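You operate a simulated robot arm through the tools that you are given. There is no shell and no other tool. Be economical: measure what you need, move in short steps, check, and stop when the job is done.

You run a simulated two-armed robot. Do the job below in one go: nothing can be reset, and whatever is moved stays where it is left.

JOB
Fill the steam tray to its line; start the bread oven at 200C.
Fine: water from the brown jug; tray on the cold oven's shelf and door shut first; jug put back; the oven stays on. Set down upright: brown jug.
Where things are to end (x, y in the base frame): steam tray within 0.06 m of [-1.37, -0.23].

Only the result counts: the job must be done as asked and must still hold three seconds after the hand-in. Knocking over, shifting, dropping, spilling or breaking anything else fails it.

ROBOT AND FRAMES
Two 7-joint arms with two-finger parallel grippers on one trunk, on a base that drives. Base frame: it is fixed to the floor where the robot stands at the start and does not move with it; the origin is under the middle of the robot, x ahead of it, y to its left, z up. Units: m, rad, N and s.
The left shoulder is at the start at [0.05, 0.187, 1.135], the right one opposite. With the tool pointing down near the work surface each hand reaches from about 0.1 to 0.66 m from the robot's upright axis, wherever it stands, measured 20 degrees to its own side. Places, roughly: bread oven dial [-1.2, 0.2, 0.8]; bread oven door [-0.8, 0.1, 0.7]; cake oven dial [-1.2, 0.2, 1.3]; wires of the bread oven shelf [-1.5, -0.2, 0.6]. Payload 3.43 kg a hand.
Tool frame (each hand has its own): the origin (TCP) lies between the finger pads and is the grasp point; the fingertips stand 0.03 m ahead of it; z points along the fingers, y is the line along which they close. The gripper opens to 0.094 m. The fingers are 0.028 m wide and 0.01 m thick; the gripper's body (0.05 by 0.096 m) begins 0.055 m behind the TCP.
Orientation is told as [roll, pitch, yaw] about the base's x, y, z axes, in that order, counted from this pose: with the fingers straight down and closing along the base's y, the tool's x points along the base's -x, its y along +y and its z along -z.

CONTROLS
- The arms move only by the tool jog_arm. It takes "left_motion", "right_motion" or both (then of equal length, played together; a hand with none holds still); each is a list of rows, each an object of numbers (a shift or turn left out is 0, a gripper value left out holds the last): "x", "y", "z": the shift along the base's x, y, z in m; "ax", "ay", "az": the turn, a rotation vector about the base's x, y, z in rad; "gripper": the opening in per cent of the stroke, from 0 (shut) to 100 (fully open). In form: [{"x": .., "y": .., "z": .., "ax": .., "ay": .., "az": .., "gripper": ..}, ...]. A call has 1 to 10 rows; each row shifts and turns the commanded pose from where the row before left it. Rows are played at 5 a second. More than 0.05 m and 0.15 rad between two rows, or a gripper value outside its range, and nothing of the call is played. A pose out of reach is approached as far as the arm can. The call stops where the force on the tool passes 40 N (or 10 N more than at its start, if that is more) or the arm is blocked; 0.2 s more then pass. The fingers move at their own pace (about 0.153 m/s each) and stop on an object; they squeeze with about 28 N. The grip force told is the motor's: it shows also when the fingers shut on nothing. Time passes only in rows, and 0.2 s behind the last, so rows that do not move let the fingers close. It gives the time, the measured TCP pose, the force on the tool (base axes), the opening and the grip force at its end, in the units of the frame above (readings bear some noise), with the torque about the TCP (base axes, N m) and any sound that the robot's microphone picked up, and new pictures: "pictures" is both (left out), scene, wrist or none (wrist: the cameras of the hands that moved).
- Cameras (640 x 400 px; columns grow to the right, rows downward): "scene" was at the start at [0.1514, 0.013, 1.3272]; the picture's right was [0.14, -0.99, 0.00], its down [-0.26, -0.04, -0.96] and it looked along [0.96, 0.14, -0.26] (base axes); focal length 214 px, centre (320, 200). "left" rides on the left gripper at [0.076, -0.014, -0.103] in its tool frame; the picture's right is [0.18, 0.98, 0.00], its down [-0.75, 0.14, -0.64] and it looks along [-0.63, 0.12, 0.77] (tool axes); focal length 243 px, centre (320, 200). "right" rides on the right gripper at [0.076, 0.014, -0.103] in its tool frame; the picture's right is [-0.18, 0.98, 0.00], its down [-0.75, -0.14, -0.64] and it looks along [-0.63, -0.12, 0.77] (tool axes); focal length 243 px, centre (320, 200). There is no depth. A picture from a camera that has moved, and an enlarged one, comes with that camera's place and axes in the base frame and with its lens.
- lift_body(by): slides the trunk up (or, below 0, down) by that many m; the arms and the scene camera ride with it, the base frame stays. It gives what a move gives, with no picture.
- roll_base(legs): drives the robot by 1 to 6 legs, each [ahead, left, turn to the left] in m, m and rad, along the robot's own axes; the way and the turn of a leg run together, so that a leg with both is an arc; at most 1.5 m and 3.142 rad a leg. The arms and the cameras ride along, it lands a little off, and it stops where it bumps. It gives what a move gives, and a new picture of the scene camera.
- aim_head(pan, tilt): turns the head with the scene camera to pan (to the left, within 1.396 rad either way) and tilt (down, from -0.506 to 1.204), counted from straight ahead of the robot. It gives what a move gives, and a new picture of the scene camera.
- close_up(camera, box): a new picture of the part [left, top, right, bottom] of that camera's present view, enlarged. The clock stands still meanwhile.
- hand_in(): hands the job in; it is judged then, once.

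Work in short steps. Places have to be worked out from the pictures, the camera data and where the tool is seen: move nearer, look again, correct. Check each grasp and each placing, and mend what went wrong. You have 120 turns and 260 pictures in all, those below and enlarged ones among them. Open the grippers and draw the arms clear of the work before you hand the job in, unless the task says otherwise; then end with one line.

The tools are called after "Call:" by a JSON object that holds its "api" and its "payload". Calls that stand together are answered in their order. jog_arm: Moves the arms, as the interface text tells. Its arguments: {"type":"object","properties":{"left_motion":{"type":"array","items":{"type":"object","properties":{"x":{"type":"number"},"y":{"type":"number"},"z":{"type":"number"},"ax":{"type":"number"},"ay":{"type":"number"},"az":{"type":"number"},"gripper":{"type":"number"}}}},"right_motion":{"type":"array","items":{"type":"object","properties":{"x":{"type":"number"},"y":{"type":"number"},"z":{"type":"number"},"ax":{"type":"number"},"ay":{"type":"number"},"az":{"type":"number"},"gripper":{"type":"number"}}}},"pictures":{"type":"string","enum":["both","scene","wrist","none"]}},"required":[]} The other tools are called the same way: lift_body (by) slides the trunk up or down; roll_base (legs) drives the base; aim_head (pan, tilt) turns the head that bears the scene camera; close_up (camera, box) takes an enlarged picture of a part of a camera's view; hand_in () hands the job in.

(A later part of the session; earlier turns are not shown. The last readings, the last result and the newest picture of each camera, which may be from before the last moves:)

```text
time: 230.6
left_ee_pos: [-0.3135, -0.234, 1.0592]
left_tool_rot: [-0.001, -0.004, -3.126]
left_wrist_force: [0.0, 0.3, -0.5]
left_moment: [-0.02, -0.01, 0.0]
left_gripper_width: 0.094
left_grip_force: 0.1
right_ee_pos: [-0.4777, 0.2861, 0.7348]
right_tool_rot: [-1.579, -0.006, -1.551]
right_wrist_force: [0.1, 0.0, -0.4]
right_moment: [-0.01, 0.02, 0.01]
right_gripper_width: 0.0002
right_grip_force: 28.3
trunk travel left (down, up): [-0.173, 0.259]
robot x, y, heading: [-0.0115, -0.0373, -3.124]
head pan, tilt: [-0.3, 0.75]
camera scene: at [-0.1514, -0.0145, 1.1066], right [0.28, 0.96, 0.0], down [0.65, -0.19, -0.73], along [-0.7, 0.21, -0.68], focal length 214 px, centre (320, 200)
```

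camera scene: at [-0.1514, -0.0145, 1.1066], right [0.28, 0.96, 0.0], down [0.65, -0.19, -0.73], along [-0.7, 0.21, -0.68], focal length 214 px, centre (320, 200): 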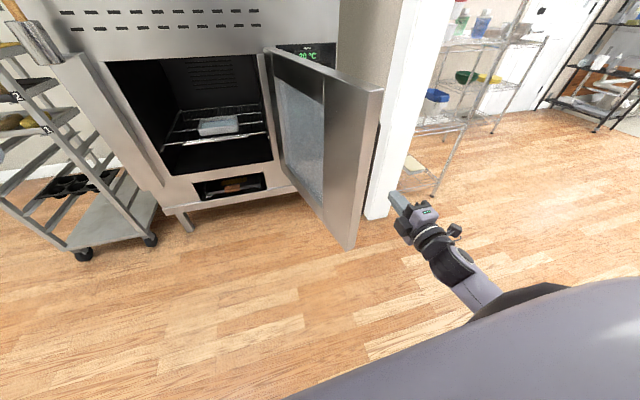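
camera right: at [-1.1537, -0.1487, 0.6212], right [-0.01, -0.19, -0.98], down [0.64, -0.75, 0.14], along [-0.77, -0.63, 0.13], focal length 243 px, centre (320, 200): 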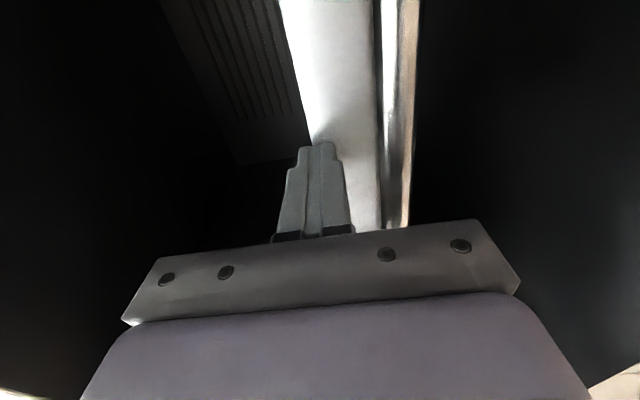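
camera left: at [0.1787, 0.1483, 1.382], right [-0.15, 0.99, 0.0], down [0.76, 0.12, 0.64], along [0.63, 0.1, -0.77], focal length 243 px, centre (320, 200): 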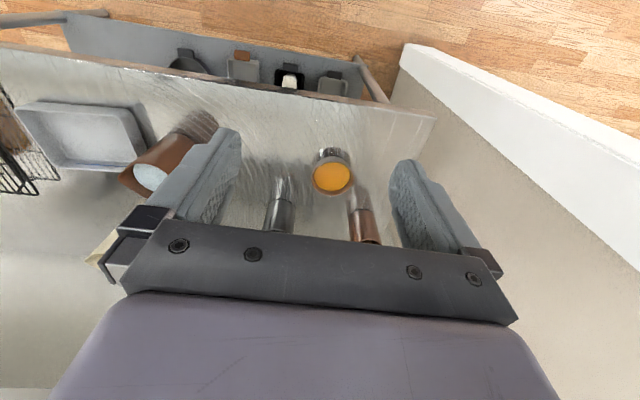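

The fist is just beside the door's free edge. I shift 8 cm further right, drive ahead 18 cm beside the door's outer face, then sweep left in steps.

Call:
{"api": "roll_base", "payload": {"legs": [[0, -0.08, 0], [0.18, 0, 0], [0, 0.2, 0]]}}

```text
time: 234.9
left_ee_pos: [-0.4867, -0.3402, 1.0607]
left_tool_rot: [-0.003, -0.005, -3.13]
left_wrist_force: [1.1, -0.4, -0.8]
left_moment: [0.01, 0.02, -0.01]
left_gripper_width: 0.094
left_grip_force: 0.1
right_ee_pos: [-0.6501, 0.1777, 0.736]
right_tool_rot: [-1.579, -0.009, -1.551]
right_wrist_force: [6.9, -0.3, 4.5]
right_moment: [-0.12, -0.58, 0.15]
right_gripper_width: 0.0
right_grip_force: 27.8
trunk travel left (down, up): [-0.173, 0.259]
robot x, y, heading: [-0.1903, -0.1439, -3.13]
head pan, tilt: [-0.3, 0.75]
stopped in leg 3: the force on the tool passed its limit at 43 N (the readings are from after the stop); the commanded pose is now the measured one
camera scene: at [-0.3242, -0.1215, 1.1066], right [0.28, 0.96, 0.0], down [0.65, -0.19, -0.73], along [-0.7, 0.21, -0.68], focal length 214 px, centre (320, 200)
```

scene: 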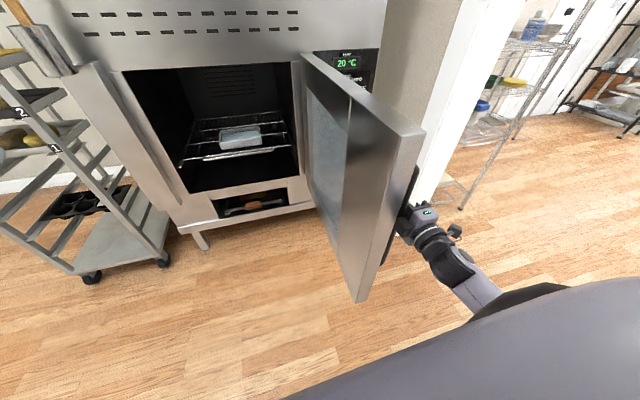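

The fist contacts the door (near its handle) and it has begun to move. I push with the arm at moderate speed.

Call:
{"api": "jog_arm", "payload": {"right_motion": [{"y": -0.012}, {"y": -0.015}, {"y": -0.02}, {"y": -0.02}, {"y": -0.02}, {"y": -0.02}, {"y": -0.02}, {"y": -0.02}, {"y": -0.02}, {"y": -0.02}], "pictures": "scene"}}

```text
time: 235.8
left_ee_pos: [-0.4872, -0.3395, 1.0591]
left_tool_rot: [-0.001, -0.003, -3.129]
left_wrist_force: [0.5, -0.5, -0.7]
left_moment: [-0.02, 0.0, 0.0]
left_gripper_width: 0.0942
left_grip_force: 0.1
right_ee_pos: [-0.6485, 0.1238, 0.7333]
right_tool_rot: [-1.573, -0.014, -1.55]
right_wrist_force: [0.4, 0.3, 0.4]
right_moment: [-0.02, 0.0, -0.01]
right_gripper_width: 0.0001
right_grip_force: 28.4
trunk travel left (down, up): [-0.173, 0.259]
robot x, y, heading: [-0.1857, -0.1446, -3.126]
head pan, tilt: [-0.3, 0.75]
stopped in row 4 (right hand): the force on the tool passed its limit at 42 N (the readings are from after the stop); the commanded pose is now the measured one
camera scene: at [-0.325, -0.1213, 1.1063], right [0.28, 0.96, 0.0], down [0.66, -0.19, -0.73], along [-0.7, 0.21, -0.68], focal length 214 px, centre (320, 200)
```

scene: 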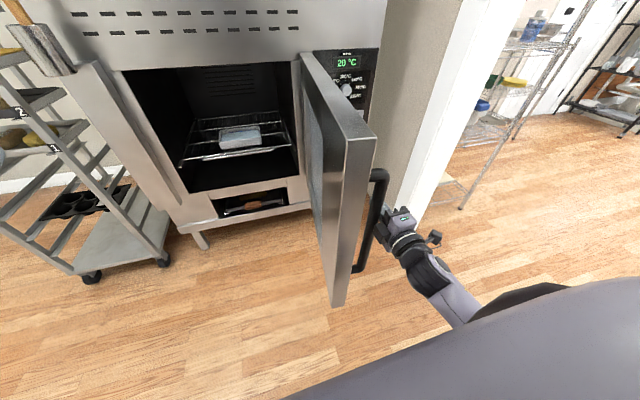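

The door swings freely; peaks came from impact. I follow it with short gentle base legs along the closing arc.

Call:
{"api": "roll_base", "payload": {"legs": [[0.01, 0.05, 0], [0.01, 0.05, 0], [0.04, 0.06, 0], [0.04, 0.05, 0], [0.03, 0.05, 0], [0.03, 0.05, 0]]}}

```text
time: 237.0
left_ee_pos: [-0.4941, -0.392, 1.0603]
left_tool_rot: [-0.004, -0.003, -3.13]
left_wrist_force: [-0.6, -0.7, -1.4]
left_moment: [-0.02, 0.0, -0.01]
left_gripper_width: 0.094
left_grip_force: 0.0
right_ee_pos: [-0.6542, 0.0703, 0.7335]
right_tool_rot: [-1.572, -0.016, -1.543]
right_wrist_force: [4.4, 0.7, 2.1]
right_moment: [-0.05, -0.16, 0.15]
right_gripper_width: 0.0001
right_grip_force: 27.8
trunk travel left (down, up): [-0.173, 0.259]
robot x, y, heading: [-0.1922, -0.1927, -3.123]
head pan, tilt: [-0.3, 0.75]
stopped in leg 1: the robot was blocked; the commanded pose is now the measured one
camera scene: at [-0.3326, -0.1725, 1.1066], right [0.28, 0.96, 0.0], down [0.65, -0.19, -0.73], along [-0.7, 0.21, -0.68], focal length 214 px, centre (320, 200)
```

scene: 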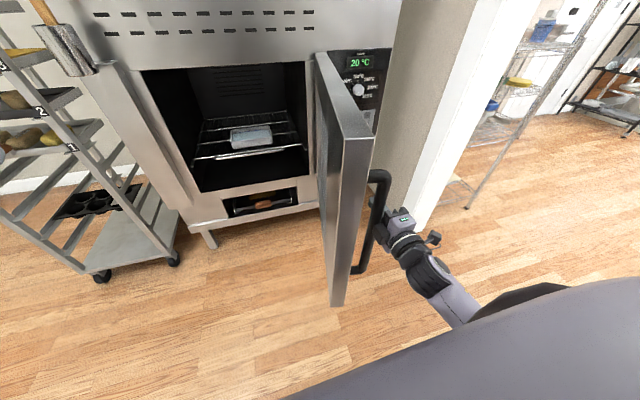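

Base legs get blocked by contact; the arm works better. Push with steady arm rows.

Call:
{"api": "jog_arm", "payload": {"right_motion": [{"x": 0.008, "y": -0.006}, {"y": -0.01}, {"y": -0.013}, {"y": -0.015}, {"y": -0.016}, {"y": -0.017}, {"y": -0.018}, {"y": -0.019}, {"y": -0.02}, {"y": -0.02}], "pictures": "scene"}}

```text
time: 239.4
left_ee_pos: [-0.4951, -0.3926, 1.0585]
left_tool_rot: [-0.003, -0.001, -3.128]
left_wrist_force: [-0.1, 0.6, 0.2]
left_moment: [-0.02, 0.01, -0.02]
left_gripper_width: 0.0939
left_grip_force: 0.1
right_ee_pos: [-0.6493, -0.052, 0.7305]
right_tool_rot: [-1.597, 0.107, -1.545]
right_wrist_force: [0.2, 1.2, 0.2]
right_moment: [0.0, -0.01, 0.02]
right_gripper_width: 0.0001
right_grip_force: 27.9
trunk travel left (down, up): [-0.173, 0.259]
robot x, y, heading: [-0.1951, -0.1983, -3.128]
head pan, tilt: [-0.3, 0.75]
stopped in row 10 (right hand): the arm was blocked; the commanded pose is now the measured one
camera scene: at [-0.3331, -0.1724, 1.1066], right [0.28, 0.96, 0.0], down [0.65, -0.19, -0.73], along [-0.7, 0.21, -0.68], focal length 214 px, centre (320, 200)
```

scene: 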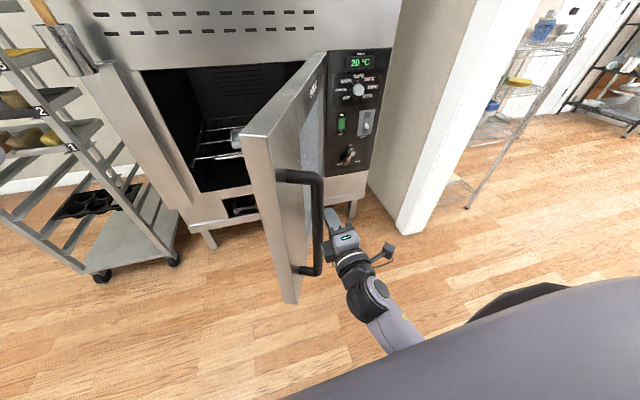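

The door is ~28° closed and the control panel is visible. I back off, shift the base left for better reach, and then push the door face in the -x direction near its free edge.

Call:
{"api": "roll_base", "payload": {"legs": [[-0.11, 0, 0], [0, 0.27, 0]]}}

Call:
{"api": "jog_arm", "payload": {"right_motion": [{"y": 0.045}, {"y": 0.045}, {"y": 0.045}, {"y": 0.035}, {"x": -0.03, "ax": 0.05}, {"x": -0.015, "ax": 0.05}, {"x": -0.012}, {"x": -0.013}, {"x": -0.015, "y": -0.004}, {"x": -0.015, "y": -0.006}], "pictures": "scene"}}

```text
time: 243.2
left_ee_pos: [-0.38, -0.6614, 1.0602]
left_tool_rot: [-0.004, -0.001, -3.125]
left_wrist_force: [0.7, 0.0, -0.4]
left_moment: [-0.05, -0.03, 0.04]
left_gripper_width: 0.094
left_grip_force: 0.0
right_ee_pos: [-0.5356, -0.322, 0.7297]
right_tool_rot: [-1.593, 0.109, -1.542]
right_wrist_force: [0.4, -0.1, -0.8]
right_moment: [0.01, 0.0, -0.04]
right_gripper_width: 0.0
right_grip_force: 27.9
trunk travel left (down, up): [-0.173, 0.259]
robot x, y, heading: [-0.083, -0.4619, -3.121]
head pan, tilt: [-0.3, 0.75]
camera scene: at [-0.2184, -0.4411, 1.1066], right [0.28, 0.96, 0.0], down [0.66, -0.19, -0.73], along [-0.7, 0.2, -0.68], focal length 214 px, centre (320, 200)
```

scene: 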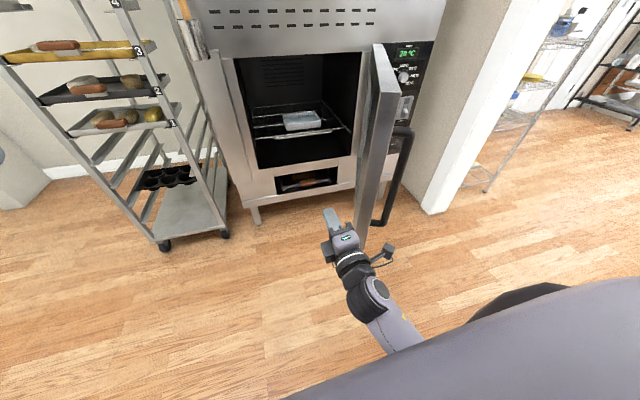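

```text
time: 244.7
left_ee_pos: [-0.3811, -0.6598, 1.0609]
left_tool_rot: [-0.001, -0.003, -3.125]
left_wrist_force: [0.7, 0.0, 1.0]
left_moment: [0.04, -0.05, -0.01]
left_gripper_width: 0.094
left_grip_force: 0.2
right_ee_pos: [-0.58, -0.1626, 0.7277]
right_tool_rot: [-1.592, 0.197, -1.514]
right_wrist_force: [-0.8, -0.2, -1.0]
right_moment: [-0.01, 0.0, 0.01]
right_gripper_width: 0.0
right_grip_force: 28.3
trunk travel left (down, up): [-0.173, 0.259]
robot x, y, heading: [-0.0794, -0.464, -3.123]
head pan, tilt: [-0.3, 0.75]
stopped in row 7 (right hand): the force on the tool passed its limit at 55 N (the readings are from after the stop); the commanded pose is now the measured one
camera scene: at [-0.2187, -0.4408, 1.1064], right [0.28, 0.96, 0.0], down [0.66, -0.19, -0.73], along [-0.7, 0.2, -0.68], focal length 214 px, centre (320, 200)
```

scene: 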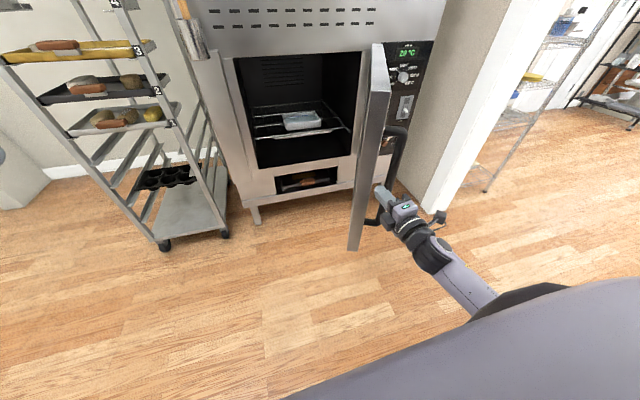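

The fist is on the outer side next to the handle. I push diagonally (-y with some -x).

Call:
{"api": "jog_arm", "payload": {"right_motion": [{"y": -0.008, "x": 0.003}, {"y": -0.011}, {"y": -0.014, "x": -0.002}, {"y": -0.016, "x": -0.004}, {"y": -0.017, "x": -0.006}, {"y": -0.018, "x": -0.008}, {"y": -0.018, "x": -0.01}, {"y": -0.018, "x": -0.012}, {"y": -0.018, "x": -0.014}, {"y": -0.018, "x": -0.016}], "pictures": "scene"}}

```text
time: 246.9
left_ee_pos: [-0.3803, -0.6618, 1.0591]
left_tool_rot: [-0.002, -0.002, -3.124]
left_wrist_force: [-0.3, -0.2, 0.2]
left_moment: [0.02, -0.05, -0.01]
left_gripper_width: 0.0939
left_grip_force: 0.1
right_ee_pos: [-0.6491, -0.3187, 0.7286]
right_tool_rot: [-1.591, 0.198, -1.514]
right_wrist_force: [-0.2, -1.2, 0.9]
right_moment: [-0.02, -0.02, 0.01]
right_gripper_width: 0.0001
right_grip_force: 28.1
trunk travel left (down, up): [-0.173, 0.259]
robot x, y, heading: [-0.0757, -0.4625, -3.119]
head pan, tilt: [-0.3, 0.75]
camera scene: at [-0.2179, -0.4413, 1.1066], right [0.28, 0.96, 0.0], down [0.66, -0.19, -0.73], along [-0.7, 0.2, -0.68], focal length 214 px, centre (320, 200)
```

scene: 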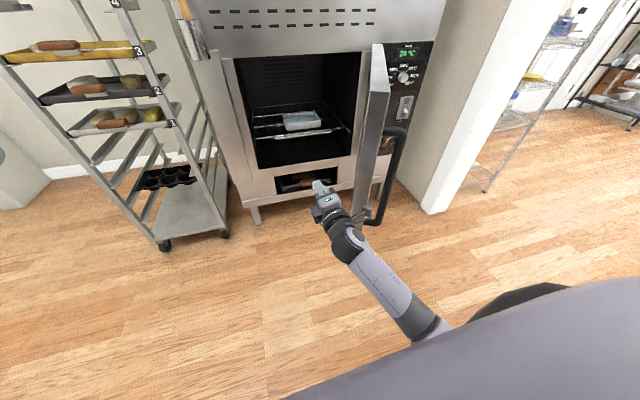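

I passed in front of the door's edge. I go back around: retreat, shift right, and re-enter deeper on the outer side of the handle.

Call:
{"api": "roll_base", "payload": {"legs": [[-0.09, 0, 0], [0, -0.14, 0]]}}

Call:
{"api": "jog_arm", "payload": {"right_motion": [{"y": 0.045}, {"y": 0.045}, {"y": 0.045}, {"y": 0.045}, {"y": 0.045}, {"x": -0.045}, {"x": -0.045}, {"x": -0.045}, {"x": -0.045}, {"x": -0.02}], "pictures": "scene"}}

```text
time: 249.4
left_ee_pos: [-0.2924, -0.5209, 1.0595]
left_tool_rot: [-0.003, -0.003, -3.121]
left_wrist_force: [0.7, -0.1, 0.1]
left_moment: [0.0, -0.01, 0.01]
left_gripper_width: 0.0941
left_grip_force: 0.1
right_ee_pos: [-0.5626, -0.1782, 0.7286]
right_tool_rot: [-1.593, 0.196, -1.51]
right_wrist_force: [0.7, 0.4, -0.9]
right_moment: [-0.01, 0.02, 0.02]
right_gripper_width: 0.0
right_grip_force: 27.7
trunk travel left (down, up): [-0.173, 0.259]
robot x, y, heading: [0.0048, -0.3219, -3.117]
head pan, tilt: [-0.3, 0.75]
camera scene: at [-0.1308, -0.3, 1.1066], right [0.27, 0.96, 0.0], down [0.66, -0.19, -0.73], along [-0.7, 0.2, -0.68], focal length 214 px, centre (320, 200)
```

scene: 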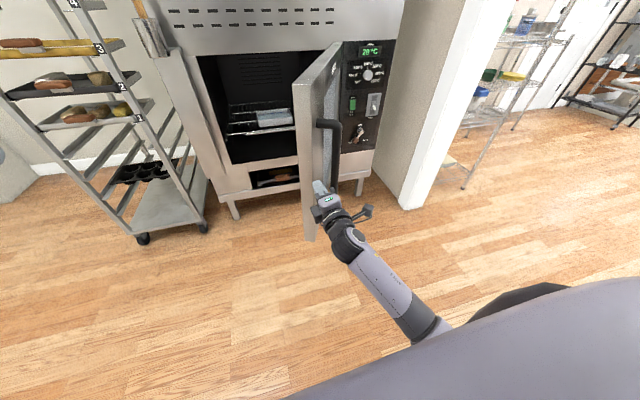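

```text
time: 251.7
left_ee_pos: [-0.2913, -0.5205, 1.0588]
left_tool_rot: [-0.001, -0.002, -3.121]
left_wrist_force: [0.5, -0.6, -0.3]
left_moment: [-0.04, -0.01, 0.01]
left_gripper_width: 0.094
left_grip_force: 0.1
right_ee_pos: [-0.761, 0.045, 0.7286]
right_tool_rot: [-1.592, 0.198, -1.509]
right_wrist_force: [0.6, 0.7, -0.8]
right_moment: [-0.02, 0.04, 0.0]
right_gripper_width: 0.0002
right_grip_force: 28.6
trunk travel left (down, up): [-0.173, 0.259]
robot x, y, heading: [0.0062, -0.3211, -3.122]
head pan, tilt: [-0.3, 0.75]
camera scene: at [-0.131, -0.3002, 1.1064], right [0.27, 0.96, 0.0], down [0.66, -0.19, -0.73], along [-0.7, 0.2, -0.68], focal length 214 px, centre (320, 200)
```

scene: 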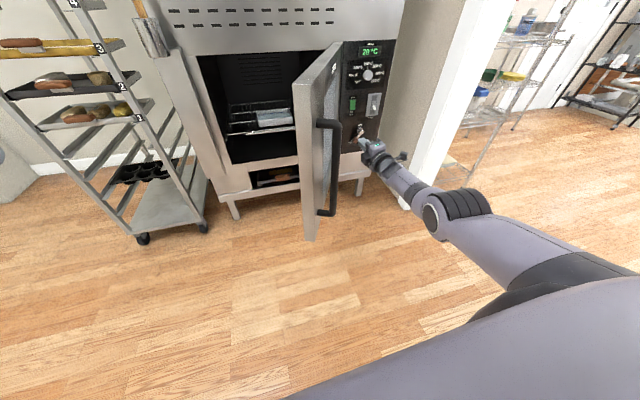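

The fist is well inside the wedge on the outer side. Sweep -y, slow at contact, then on.

Call:
{"api": "jog_arm", "payload": {"right_motion": [{"y": -0.03}, {"y": -0.025}, {"y": -0.012}, {"y": -0.01}, {"y": -0.014}, {"y": -0.018, "x": -0.003}, {"y": -0.022, "x": -0.005}, {"y": -0.025, "x": -0.008}, {"y": -0.027, "x": -0.012}, {"y": -0.027, "x": -0.016}], "pictures": "scene"}}

```text
time: 253.8
left_ee_pos: [-0.2938, -0.5201, 1.0592]
left_tool_rot: [-0.003, -0.001, -3.122]
left_wrist_force: [0.0, -0.5, 0.1]
left_moment: [-0.04, 0.02, -0.01]
left_gripper_width: 0.0941
left_grip_force: 0.1
right_ee_pos: [-0.7818, -0.1353, 0.7454]
right_tool_rot: [-1.576, 0.197, -1.519]
right_wrist_force: [-8.7, 5.3, -8.0]
right_moment: [0.0, 0.64, 0.32]
right_gripper_width: 0.0
right_grip_force: 27.9
right hand out of reach, approached as far as the arm can: row 9, 10
trunk travel left (down, up): [-0.173, 0.259]
robot x, y, heading: [0.0066, -0.3276, -3.121]
head pan, tilt: [-0.3, 0.75]
stopped in row 10 (right hand): the force on the tool passed its limit at 55 N (the readings are from after the stop); the commanded pose is now the measured one
camera scene: at [-0.1322, -0.299, 1.1063], right [0.27, 0.96, 0.0], down [0.66, -0.19, -0.73], along [-0.7, 0.2, -0.68], focal length 214 px, centre (320, 200)
```

scene: 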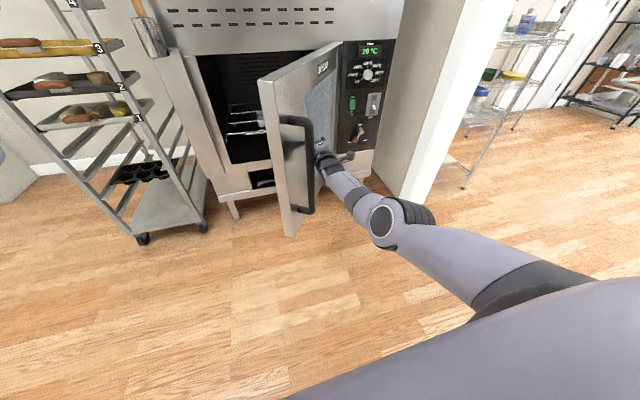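

Door is at ~37°. I'm at the arm's reach limit, so I retract the hand, bring the base forward-left, and push again.

Call:
{"api": "jog_arm", "payload": {"right_motion": [{"y": 0.045}, {"y": 0.045}, {"y": 0.045}, {"y": 0.045, "z": -0.015}, {"x": 0.045}, {"x": 0.045}, {"x": 0.045}, {"x": 0.045}, {"x": 0.045}], "pictures": "none"}}

Call:
{"api": "roll_base", "payload": {"legs": [[0.22, 0.14, 0]]}}

Call:
{"api": "jog_arm", "payload": {"right_motion": [{"y": -0.01}, {"y": -0.012}, {"y": -0.014, "x": -0.004}, {"y": -0.018, "x": -0.008}, {"y": -0.02, "x": -0.01}, {"y": -0.022, "x": -0.012}, {"y": -0.022, "x": -0.014}, {"y": -0.022, "x": -0.016}, {"y": -0.022, "x": -0.018}, {"y": -0.02, "x": -0.02}], "pictures": "scene"}}

```text
time: 255.8
left_ee_pos: [-0.2921, -0.5202, 1.0601]
left_tool_rot: [-0.001, -0.002, -3.123]
left_wrist_force: [0.8, 0.3, -0.4]
left_moment: [0.0, -0.01, 0.02]
left_gripper_width: 0.0941
left_grip_force: 0.1
right_ee_pos: [-0.551, 0.0149, 0.7492]
right_tool_rot: [-1.581, 0.196, -1.518]
right_wrist_force: [0.2, 0.6, 0.5]
right_moment: [0.03, 0.0, 0.01]
right_gripper_width: 0.0001
right_grip_force: 27.8
right hand out of reach, approached as far as the arm can: row 4
trunk travel left (down, up): [-0.173, 0.259]
robot x, y, heading: [0.0039, -0.3197, -3.12]
head pan, tilt: [-0.3, 0.75]
```

```text
time: 257.7
left_ee_pos: [-0.5093, -0.6667, 1.0606]
left_tool_rot: [-0.003, -0.001, -3.127]
left_wrist_force: [0.1, -0.4, 0.0]
left_moment: [-0.02, -0.01, 0.0]
left_gripper_width: 0.0942
left_grip_force: 0.2
right_ee_pos: [-0.7691, -0.1307, 0.7494]
right_tool_rot: [-1.581, 0.198, -1.519]
right_wrist_force: [-0.3, 0.1, 0.3]
right_moment: [0.01, 0.04, 0.04]
right_gripper_width: 0.0
right_grip_force: 27.7
trunk travel left (down, up): [-0.173, 0.259]
robot x, y, heading: [-0.21, -0.4626, -3.12]
head pan, tilt: [-0.3, 0.75]
camera scene: at [-0.3476, -0.4461, 1.1066], right [0.28, 0.96, 0.0], down [0.66, -0.19, -0.73], along [-0.7, 0.2, -0.68], focal length 214 px, centre (320, 200)
```

scene: 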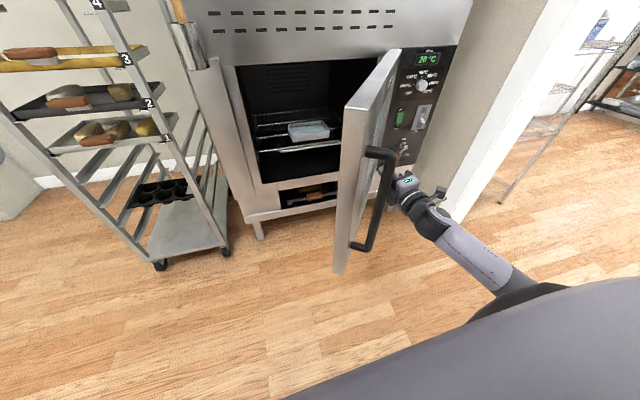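

```text
time: 259.9
left_ee_pos: [-0.5092, -0.6668, 1.0604]
left_tool_rot: [-0.003, -0.003, -3.125]
left_wrist_force: [0.2, 0.9, -0.1]
left_moment: [0.04, -0.02, 0.02]
left_gripper_width: 0.0941
left_grip_force: 0.1
right_ee_pos: [-0.8686, -0.3106, 0.7486]
right_tool_rot: [-1.581, 0.2, -1.519]
right_wrist_force: [-0.2, 0.0, -0.3]
right_moment: [0.03, 0.02, -0.01]
right_gripper_width: 0.0001
right_grip_force: 27.7
trunk travel left (down, up): [-0.173, 0.259]
robot x, y, heading: [-0.2087, -0.4673, -3.129]
head pan, tilt: [-0.3, 0.75]
camera scene: at [-0.3476, -0.4462, 1.1066], right [0.28, 0.96, 0.0], down [0.66, -0.19, -0.73], along [-0.7, 0.2, -0.68], focal length 214 px, centre (320, 200)
```

scene: 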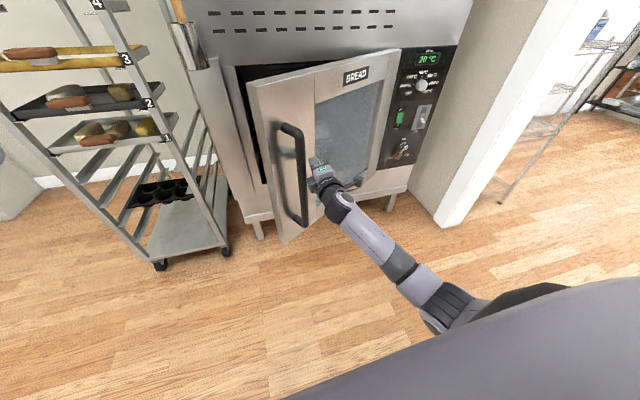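

Door nearly closed (~20° left). I retract, drive ahead, and push it shut along -x.

Call:
{"api": "jog_arm", "payload": {"right_motion": [{"x": 0.045}, {"x": 0.045}, {"x": 0.045}], "pictures": "none"}}

Call:
{"api": "roll_base", "payload": {"legs": [[0.18, 0.0, 0.0]]}}

Call:
{"api": "jog_arm", "payload": {"right_motion": [{"x": -0.01}, {"x": -0.012}, {"x": -0.015}, {"x": -0.02}, {"x": -0.022}, {"x": -0.022}, {"x": -0.022}, {"x": -0.022}, {"x": -0.022}, {"x": -0.022}], "pictures": "scene"}}

Call:
{"api": "close_up", "payload": {"camera": "scene", "box": [380, 0, 540, 140]}}

```text
time: 260.7
left_ee_pos: [-0.5095, -0.6654, 1.0597]
left_tool_rot: [-0.001, -0.004, -3.125]
left_wrist_force: [-0.6, -0.2, 0.0]
left_moment: [-0.04, -0.03, 0.0]
left_gripper_width: 0.0939
left_grip_force: 0.1
right_ee_pos: [-0.7331, -0.3114, 0.7504]
right_tool_rot: [-1.583, 0.199, -1.519]
right_wrist_force: [0.3, -0.6, -0.2]
right_moment: [-0.01, 0.03, 0.02]
right_gripper_width: 0.0
right_grip_force: 28.2
trunk travel left (down, up): [-0.173, 0.259]
robot x, y, heading: [-0.2111, -0.4687, -3.118]
head pan, tilt: [-0.3, 0.75]
```

```text
time: 262.2
left_ee_pos: [-0.69, -0.6689, 1.0599]
left_tool_rot: [-0.002, -0.003, -3.124]
left_wrist_force: [-0.9, -0.2, -0.7]
left_moment: [0.02, -0.03, -0.01]
left_gripper_width: 0.0938
left_grip_force: 0.0
right_ee_pos: [-0.9141, -0.3158, 0.7492]
right_tool_rot: [-1.582, 0.198, -1.519]
right_wrist_force: [0.5, -0.4, -0.4]
right_moment: [-0.01, -0.03, 0.01]
right_gripper_width: 0.0001
right_grip_force: 27.5
trunk travel left (down, up): [-0.173, 0.259]
robot x, y, heading: [-0.3927, -0.4658, -3.123]
head pan, tilt: [-0.3, 0.75]
camera scene: at [-0.5288, -0.4499, 1.1066], right [0.28, 0.96, 0.0], down [0.66, -0.19, -0.73], along [-0.7, 0.2, -0.68], focal length 214 px, centre (320, 200)
```

scene: 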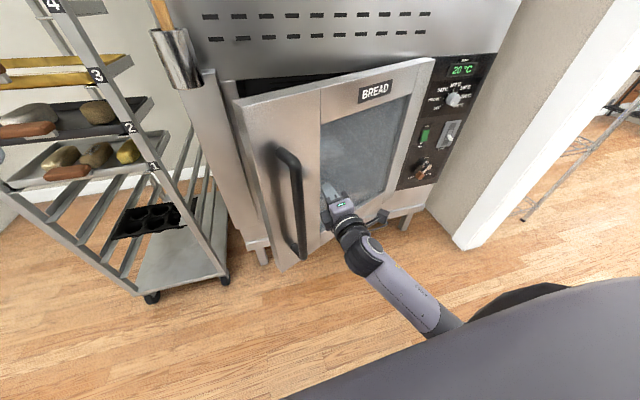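

```text
time: 264.4
left_ee_pos: [-0.6887, -0.6701, 1.0614]
left_tool_rot: [-0.002, -0.003, -3.125]
left_wrist_force: [-0.4, -0.2, -1.2]
left_moment: [0.0, 0.0, -0.01]
left_gripper_width: 0.0941
left_grip_force: 0.1
right_ee_pos: [-1.1038, -0.3138, 0.7493]
right_tool_rot: [-1.581, 0.196, -1.52]
right_wrist_force: [-0.4, 0.0, 0.0]
right_moment: [-0.02, 0.0, 0.02]
right_gripper_width: 0.0001
right_grip_force: 28.2
trunk travel left (down, up): [-0.173, 0.259]
robot x, y, heading: [-0.3911, -0.4708, -3.121]
head pan, tilt: [-0.3, 0.75]
camera scene: at [-0.5288, -0.4499, 1.1065], right [0.28, 0.96, 0.0], down [0.66, -0.19, -0.73], along [-0.7, 0.2, -0.68], focal length 214 px, centre (320, 200)
```

scene: 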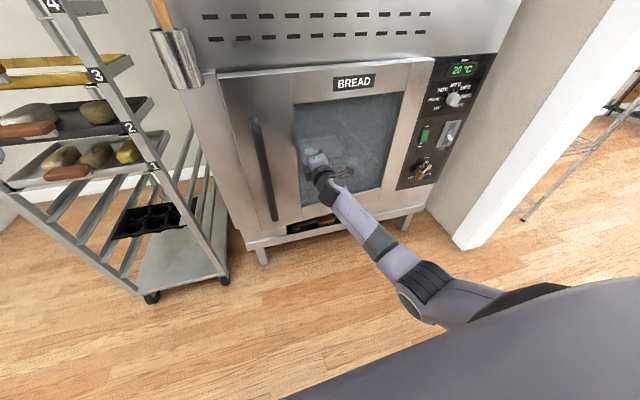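

```text
2.86 times, centred on (460, 70) of scene
camera zoom: at [-0.5288, -0.4499, 1.1065], right [0.28, 0.96, 0.0], down [0.66, -0.19, -0.73], along [-0.7, 0.2, -0.68], focal length 613 px, centre (-80, 571)
```

zoom: 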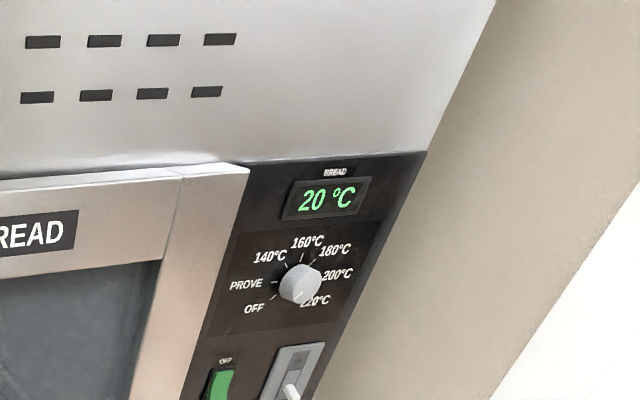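

The door is shut. I press it once more, retreat, raise to dial height, and move right in front of the bread dial (≈(-1.17, 0.23, 0.846)).

Call:
{"api": "jog_arm", "payload": {"right_motion": [{"x": -0.01}, {"x": -0.01}, {"x": -0.01}, {"x": 0}], "pictures": "none"}}

Call:
{"api": "jog_arm", "payload": {"right_motion": [{"x": 0.045}, {"x": 0.045}, {"x": 0.045}, {"x": 0.03, "az": -0.05, "gripper": 80}], "pictures": "none"}}

Call:
{"api": "lift_body", "payload": {"by": 0.1}}

Call:
{"api": "roll_base", "payload": {"legs": [[0, -0.34, -0.02], [0.1, -0.02, 0]]}}

Call:
{"api": "aim_head", "payload": {"pan": -0.35, "tilt": 0.5}}

Call:
{"api": "close_up", "payload": {"camera": "right", "box": [0, 0, 640, 400]}}

```text
time: 265.4
left_ee_pos: [-0.691, -0.6706, 1.0611]
left_tool_rot: [-0.002, -0.003, -3.125]
left_wrist_force: [-0.1, -0.7, -0.5]
left_moment: [0.01, 0.02, 0.03]
left_gripper_width: 0.0939
left_grip_force: 0.1
right_ee_pos: [-1.1343, -0.3148, 0.7497]
right_tool_rot: [-1.581, 0.199, -1.518]
right_wrist_force: [1.7, -0.8, -0.1]
right_moment: [-0.01, 0.0, -0.02]
right_gripper_width: 0.0
right_grip_force: 28.2
trunk travel left (down, up): [-0.173, 0.259]
robot x, y, heading: [-0.3898, -0.4702, -3.113]
head pan, tilt: [-0.3, 0.75]
```

```text
time: 266.4
left_ee_pos: [-0.6894, -0.6703, 1.0607]
left_tool_rot: [-0.002, -0.003, -3.124]
left_wrist_force: [-0.2, 0.8, 0.4]
left_moment: [-0.01, 0.02, 0.0]
left_gripper_width: 0.0941
left_grip_force: 0.1
right_ee_pos: [-0.97, -0.3157, 0.7508]
right_tool_rot: [-1.583, 0.198, -1.568]
right_wrist_force: [-0.4, -0.5, 0.2]
right_moment: [-0.01, 0.01, -0.01]
right_gripper_width: 0.0751
right_grip_force: 0.1
trunk travel left (down, up): [-0.173, 0.259]
robot x, y, heading: [-0.3892, -0.4692, -3.117]
head pan, tilt: [-0.3, 0.75]
```

```text
time: 267.7
left_ee_pos: [-0.69, -0.6697, 1.16]
left_tool_rot: [-0.002, -0.001, -3.124]
left_wrist_force: [-0.1, 0.5, 0.3]
left_moment: [0.02, -0.01, -0.01]
left_gripper_width: 0.0939
left_grip_force: 0.0
right_ee_pos: [-0.9695, -0.3157, 0.8504]
right_tool_rot: [-1.581, 0.197, -1.57]
right_wrist_force: [0.3, -0.2, 0.0]
right_moment: [-0.01, 0.0, 0.02]
right_gripper_width: 0.0754
right_grip_force: 0.1
trunk travel left (down, up): [-0.273, 0.159]
robot x, y, heading: [-0.3907, -0.471, -3.12]
head pan, tilt: [-0.3, 0.75]
```

```text
time: 272.0
left_ee_pos: [-0.8003, -0.3014, 1.1596]
left_tool_rot: [-0.001, -0.002, 3.134]
left_wrist_force: [0.0, 0.4, -0.9]
left_moment: [0.0, 0.02, 0.0]
left_gripper_width: 0.0937
left_grip_force: 0.0
right_ee_pos: [-1.0707, 0.0596, 0.8502]
right_tool_rot: [-1.581, 0.197, -1.593]
right_wrist_force: [0.6, 0.7, 0.6]
right_moment: [-0.01, 0.0, 0.0]
right_gripper_width: 0.0754
right_grip_force: 0.1
trunk travel left (down, up): [-0.273, 0.159]
robot x, y, heading: [-0.497, -0.1087, 3.138]
head pan, tilt: [-0.3, 0.75]
camera scene: at [-0.6327, -0.0854, 1.2065], right [0.3, 0.95, 0.0], down [0.65, -0.2, -0.73], along [-0.7, 0.22, -0.68], focal length 214 px, centre (320, 200)
```

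scene: 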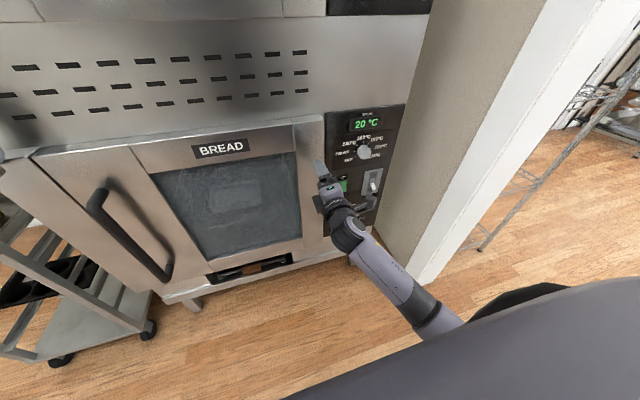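

```text
time: 272.8
left_ee_pos: [-0.7993, -0.3013, 1.1594]
left_tool_rot: [-0.001, -0.004, 3.135]
left_wrist_force: [0.1, -0.9, 0.0]
left_moment: [-0.03, 0.0, -0.02]
left_gripper_width: 0.0942
left_grip_force: 0.0
right_ee_pos: [-1.0709, 0.0598, 0.8507]
right_tool_rot: [-1.581, 0.197, -1.594]
right_wrist_force: [-0.5, 0.0, 0.2]
right_moment: [0.01, -0.01, -0.01]
right_gripper_width: 0.075
right_grip_force: 0.2
trunk travel left (down, up): [-0.273, 0.159]
robot x, y, heading: [-0.4983, -0.1137, 3.136]
head pan, tilt: [-0.351, 0.499]
camera scene: at [-0.6386, -0.0787, 1.2285], right [0.35, 0.94, 0.0], down [0.45, -0.17, -0.88], along [-0.82, 0.3, -0.48], focal length 214 px, centre (320, 200)
```

scene: 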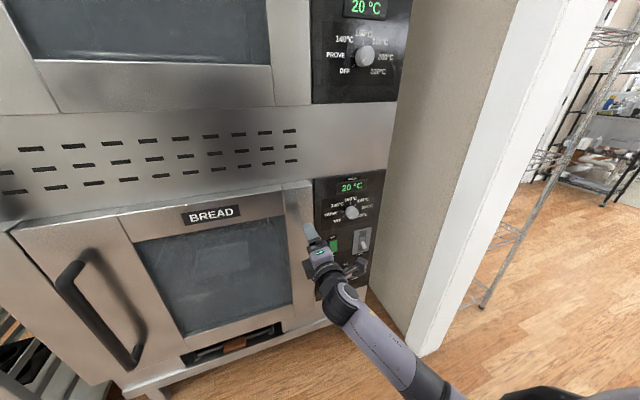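

```text
1.00 times, centred on (320, 200) of right (not enlarged: the box is as wide or as high as the picture)
camera zoom: at [-0.9662, 0.1357, 0.8506], right [-0.01, 0.01, -1.0], down [0.63, -0.78, -0.02], along [-0.78, -0.63, 0.0], focal length 243 px, centre (320, 200)
```

zoom: 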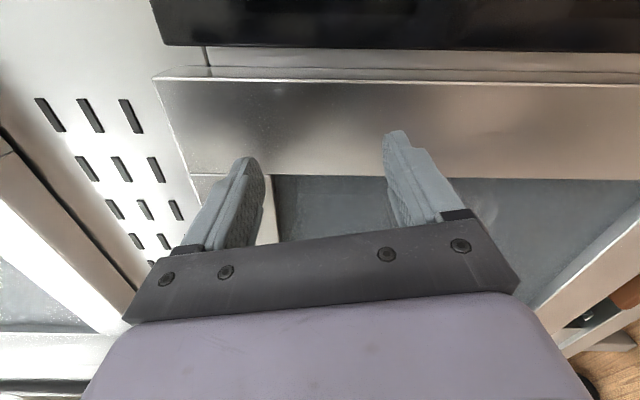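

Door is flush. Dial centre triangulates to ≈(-1.165, 0.225, 0.853). I move the open gripper in front of it and check alignment.

Call:
{"api": "jog_arm", "payload": {"right_motion": [{"y": 0.042, "gripper": 100}, {"y": 0.042}, {"y": 0.042}, {"y": 0.039, "z": 0.002}, {"x": -0.02}, {"x": -0.02}], "pictures": "wrist"}}

Call:
{"api": "close_up", "payload": {"camera": "scene", "box": [290, 150, 430, 290]}}

```text
time: 274.2
left_ee_pos: [-0.799, -0.3021, 1.1594]
left_tool_rot: [-0.003, -0.003, 3.133]
left_wrist_force: [0.2, -0.3, -0.1]
left_moment: [0.01, -0.03, -0.02]
left_gripper_width: 0.0938
left_grip_force: 0.2
right_ee_pos: [-1.1108, 0.2241, 0.8531]
right_tool_rot: [-1.582, 0.196, -1.594]
right_wrist_force: [-0.1, -0.6, -0.3]
right_moment: [0.02, -0.02, 0.04]
right_gripper_width: 0.0937
right_grip_force: 0.1
trunk travel left (down, up): [-0.273, 0.159]
robot x, y, heading: [-0.4968, -0.1089, 3.141]
head pan, tilt: [-0.351, 0.499]
camera right: at [-1.0065, 0.2997, 0.8527], right [-0.01, 0.01, -1.0], down [0.63, -0.78, -0.02], along [-0.78, -0.63, 0.0], focal length 243 px, centre (320, 200)
```

right: 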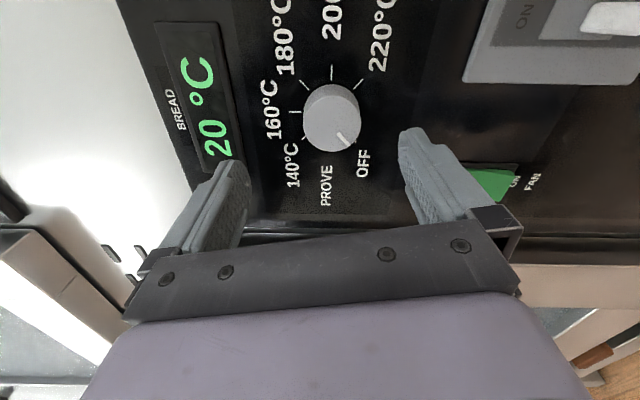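

```text
2.86 times, centred on (360, 220) of scene
camera zoom: at [-0.6387, -0.0787, 1.2285], right [0.35, 0.94, 0.0], down [0.45, -0.17, -0.88], along [-0.82, 0.3, -0.48], focal length 613 px, centre (206, 143)
```

zoom: 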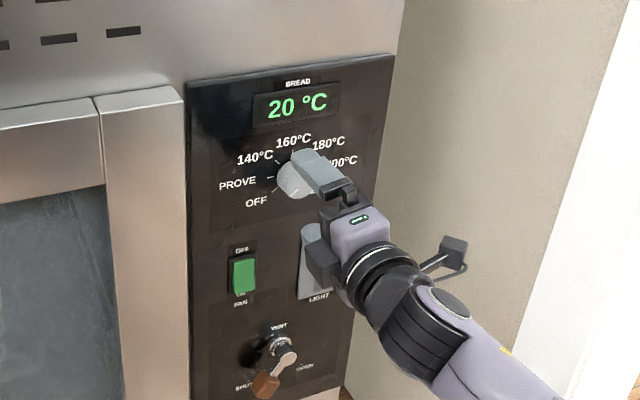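

The wrist view shows the knob (≈4 cm) at ≈(y 0.24, z 0.846), pointing to OFF; 200 °C is 225° clockwise, 45° per step. I centre, grip, turn clockwise 75°, release and look.

Call:
{"api": "jog_arm", "payload": {"right_motion": [{"y": 0.015, "z": -0.006}, {"x": -0.018}, {"x": -0.014}, {"x": -0.008}, {"gripper": 0}, {"gripper": 0}, {"gripper": 0}], "pictures": "wrist"}}

Call:
{"api": "jog_arm", "payload": {"right_motion": [{"ax": -0.1455}, {"ax": -0.1455}, {"ax": -0.1455}, {"ax": -0.1455}, {"ax": -0.1455}, {"ax": -0.1455}, {"ax": -0.1455}, {"ax": -0.1455}, {"ax": -0.1455}], "pictures": "wrist"}}

Call:
{"api": "jog_arm", "payload": {"right_motion": [{"gripper": 80}, {"gripper": 80}, {"x": 0.025}, {"x": 0.025}], "pictures": "wrist"}}

```text
time: 275.8
left_ee_pos: [-0.799, -0.3005, 1.1609]
left_tool_rot: [0.001, -0.002, 3.133]
left_wrist_force: [0.1, -0.3, -1.2]
left_moment: [-0.04, -0.02, 0.0]
left_gripper_width: 0.094
left_grip_force: 0.1
right_ee_pos: [-1.1496, 0.2407, 0.8468]
right_tool_rot: [-1.579, 0.197, -1.593]
right_wrist_force: [-2.4, 0.1, -2.4]
right_moment: [0.01, -0.14, -0.03]
right_gripper_width: 0.0396
right_grip_force: 45.4
trunk travel left (down, up): [-0.273, 0.159]
robot x, y, heading: [-0.499, -0.1099, 3.135]
head pan, tilt: [-0.351, 0.499]
camera right: at [-1.0455, 0.3158, 0.846], right [-0.01, 0.01, -1.0], down [0.63, -0.78, -0.01], along [-0.78, -0.63, 0.0], focal length 243 px, centre (320, 200)
```

right: 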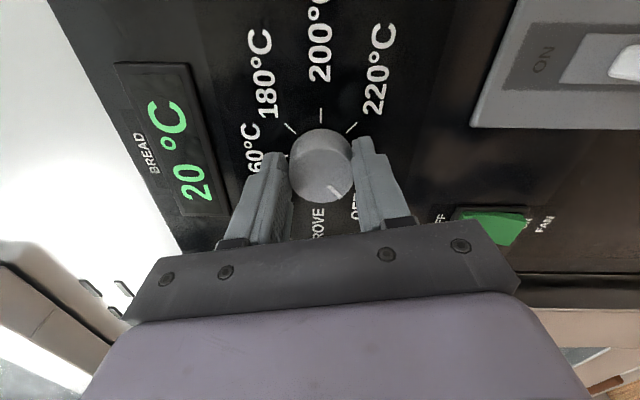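

```text
time: 277.8
left_ee_pos: [-0.8003, -0.3018, 1.1601]
left_tool_rot: [-0.002, -0.002, 3.135]
left_wrist_force: [1.1, 0.6, 0.4]
left_moment: [0.0, -0.02, -0.04]
left_gripper_width: 0.0941
left_grip_force: 0.2
right_ee_pos: [-1.1495, 0.2372, 0.8407]
right_tool_rot: [-1.511, -1.115, -1.638]
right_wrist_force: [16.0, -11.3, -20.0]
right_moment: [0.09, -0.21, 0.78]
right_gripper_width: 0.0391
right_grip_force: 44.8
trunk travel left (down, up): [-0.273, 0.159]
robot x, y, heading: [-0.4943, -0.1112, 3.139]
head pan, tilt: [-0.351, 0.499]
camera right: at [-1.045, 0.2573, 0.77], right [0.0, -0.96, -0.27], down [0.62, -0.21, 0.76], along [-0.79, -0.16, 0.6], focal length 243 px, centre (320, 200)
```

right: 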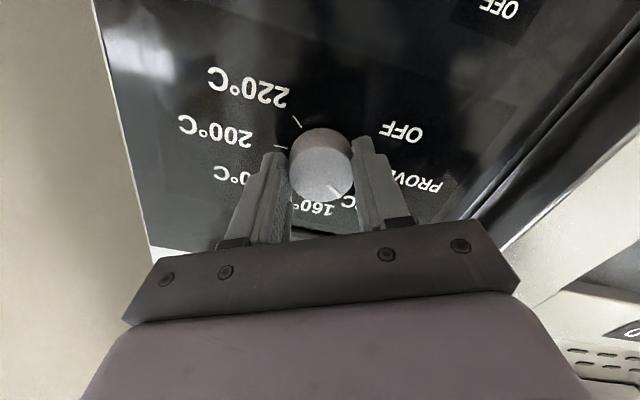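

```text
time: 278.8
left_ee_pos: [-0.7992, -0.3018, 1.16]
left_tool_rot: [0.0, -0.004, 3.135]
left_wrist_force: [-0.2, 0.8, 0.5]
left_moment: [-0.01, 0.02, 0.02]
left_gripper_width: 0.0939
left_grip_force: 0.1
right_ee_pos: [-1.0981, 0.24, 0.8474]
right_tool_rot: [-1.531, -1.111, -1.62]
right_wrist_force: [-0.1, -0.2, 0.2]
right_moment: [0.01, -0.02, -0.03]
right_gripper_width: 0.0753
right_grip_force: 0.0
trunk travel left (down, up): [-0.273, 0.159]
robot x, y, heading: [-0.4963, -0.1078, 3.142]
head pan, tilt: [-0.351, 0.499]
camera right: at [-0.9956, 0.2605, 0.7751], right [-0.01, -0.96, -0.27], down [0.63, -0.22, 0.75], along [-0.78, -0.16, 0.61], focal length 243 px, centre (320, 200)
```

right: 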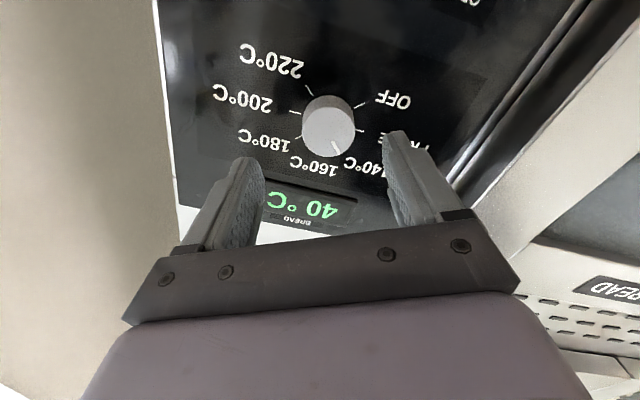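

It works: the knob turned ~75° with no slip and the display is responding (heating). I do two more grip-turn cycles to reach 200 °C.

Call:
{"api": "jog_arm", "payload": {"right_motion": [{"ax": 0.1455}, {"ax": 0.1455}, {"ax": 0.1455}, {"ax": 0.1455}, {"ax": 0.1455}, {"ax": 0.1455}, {"ax": 0.1455}, {"ax": 0.1455}, {"ax": 0.1455}], "pictures": "none"}}

Call:
{"api": "jog_arm", "payload": {"right_motion": [{"x": -0.025}, {"x": -0.025}, {"gripper": 0}, {"gripper": 0}, {"gripper": 0}], "pictures": "wrist"}}

Call:
{"api": "jog_arm", "payload": {"right_motion": [{"ax": -0.1455}, {"ax": -0.1455}, {"ax": -0.1455}, {"ax": -0.1455}, {"ax": -0.1455}, {"ax": -0.1455}, {"ax": -0.1455}, {"ax": -0.1455}, {"ax": -0.1455}], "pictures": "none"}}

Call:
{"api": "jog_arm", "payload": {"right_motion": [{"gripper": 80}, {"gripper": 80}, {"x": 0.025}, {"x": 0.025}], "pictures": "wrist"}}

Call:
{"api": "jog_arm", "payload": {"right_motion": [{"ax": 0.1455}, {"ax": 0.1455}, {"ax": 0.1455}, {"ax": 0.1455}, {"ax": 0.1455}, {"ax": 0.1455}, {"ax": 0.1455}, {"ax": 0.1455}, {"ax": 0.1455}], "pictures": "wrist"}}

```text
time: 280.8
left_ee_pos: [-0.7993, -0.3009, 1.1601]
left_tool_rot: [-0.002, -0.004, 3.136]
left_wrist_force: [1.1, -0.6, 0.3]
left_moment: [-0.01, 0.04, 0.02]
left_gripper_width: 0.0942
left_grip_force: 0.0
right_ee_pos: [-1.1009, 0.241, 0.8456]
right_tool_rot: [-1.578, 0.2, -1.594]
right_wrist_force: [0.8, -0.8, -0.8]
right_moment: [0.0, -0.03, 0.01]
right_gripper_width: 0.0751
right_grip_force: 0.0
trunk travel left (down, up): [-0.273, 0.159]
robot x, y, heading: [-0.4974, -0.1115, 3.14]
head pan, tilt: [-0.351, 0.499]
```

```text
time: 282.0
left_ee_pos: [-0.8, -0.3007, 1.1602]
left_tool_rot: [-0.002, -0.002, 3.134]
left_wrist_force: [0.2, -0.1, 0.9]
left_moment: [0.01, 0.02, 0.02]
left_gripper_width: 0.0936
left_grip_force: 0.1
right_ee_pos: [-1.1484, 0.2408, 0.8466]
right_tool_rot: [-1.579, 0.197, -1.593]
right_wrist_force: [-3.3, 0.8, -3.2]
right_moment: [0.02, -0.09, -0.05]
right_gripper_width: 0.0397
right_grip_force: 45.2
trunk travel left (down, up): [-0.273, 0.159]
robot x, y, heading: [-0.4964, -0.1095, 3.14]
head pan, tilt: [-0.351, 0.499]
camera right: at [-1.0457, 0.3169, 0.8462], right [-0.01, 0.01, -1.0], down [0.63, -0.78, -0.01], along [-0.78, -0.63, 0.0], focal length 243 px, centre (320, 200)
```

right: 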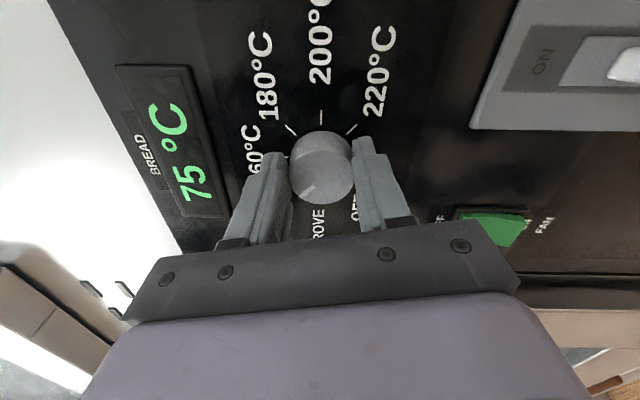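

```text
time: 284.0
left_ee_pos: [-0.799, -0.3007, 1.1593]
left_tool_rot: [-0.002, -0.001, 3.135]
left_wrist_force: [0.0, 0.0, -0.3]
left_moment: [0.01, -0.03, 0.01]
left_gripper_width: 0.0942
left_grip_force: 0.0
right_ee_pos: [-1.1487, 0.2383, 0.8412]
right_tool_rot: [-1.512, -1.113, -1.636]
right_wrist_force: [16.7, -11.7, -20.3]
right_moment: [0.1, -0.04, 0.77]
right_gripper_width: 0.0391
right_grip_force: 44.4
trunk travel left (down, up): [-0.273, 0.159]
robot x, y, heading: [-0.4931, -0.1077, 3.137]
head pan, tilt: [-0.351, 0.499]
```

```text
time: 285.0
left_ee_pos: [-0.7997, -0.3017, 1.16]
left_tool_rot: [-0.001, -0.004, 3.135]
left_wrist_force: [-0.8, 0.0, -0.5]
left_moment: [0.0, 0.02, 0.04]
left_gripper_width: 0.094
left_grip_force: 0.1
right_ee_pos: [-1.0993, 0.2386, 0.8456]
right_tool_rot: [-1.533, -1.112, -1.619]
right_wrist_force: [-0.3, -0.1, 0.1]
right_moment: [0.01, 0.02, 0.02]
right_gripper_width: 0.0755
right_grip_force: 0.1
trunk travel left (down, up): [-0.273, 0.159]
robot x, y, heading: [-0.5001, -0.1121, 3.135]
head pan, tilt: [-0.351, 0.499]
camera right: at [-0.9961, 0.2582, 0.773], right [-0.01, -0.96, -0.27], down [0.63, -0.22, 0.75], along [-0.78, -0.16, 0.61], focal length 243 px, centre (320, 200)
```

right: 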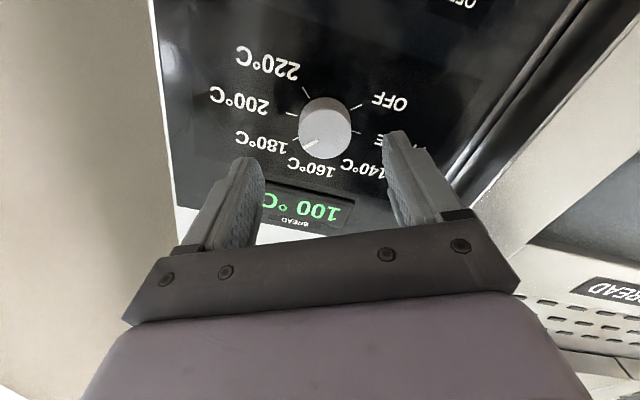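

```text
time: 287.0
left_ee_pos: [-0.7995, -0.3021, 1.1597]
left_tool_rot: [-0.002, -0.004, 3.135]
left_wrist_force: [0.1, -0.1, 0.2]
left_moment: [-0.03, -0.02, 0.03]
left_gripper_width: 0.094
left_grip_force: 0.0
right_ee_pos: [-1.1011, 0.2393, 0.8462]
right_tool_rot: [-1.582, 0.202, -1.594]
right_wrist_force: [-0.6, -0.6, 0.1]
right_moment: [-0.01, -0.01, 0.02]
right_gripper_width: 0.0751
right_grip_force: 0.1
trunk travel left (down, up): [-0.273, 0.159]
robot x, y, heading: [-0.4956, -0.1125, 3.138]
head pan, tilt: [-0.351, 0.499]
camera right: at [-0.9964, 0.3154, 0.8469], right [-0.01, 0.02, -1.0], down [0.63, -0.78, -0.02], along [-0.78, -0.63, 0.0], focal length 243 px, centre (320, 200)
```

right: 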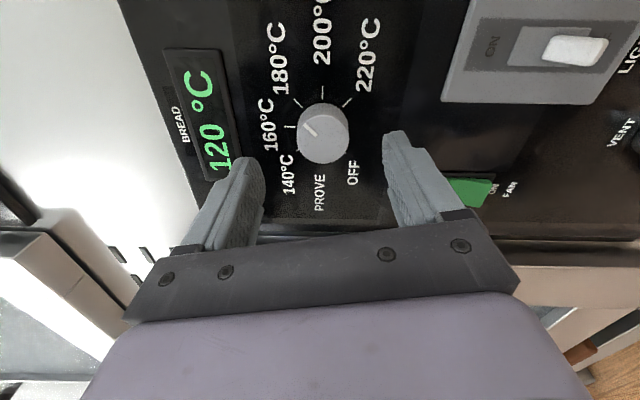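

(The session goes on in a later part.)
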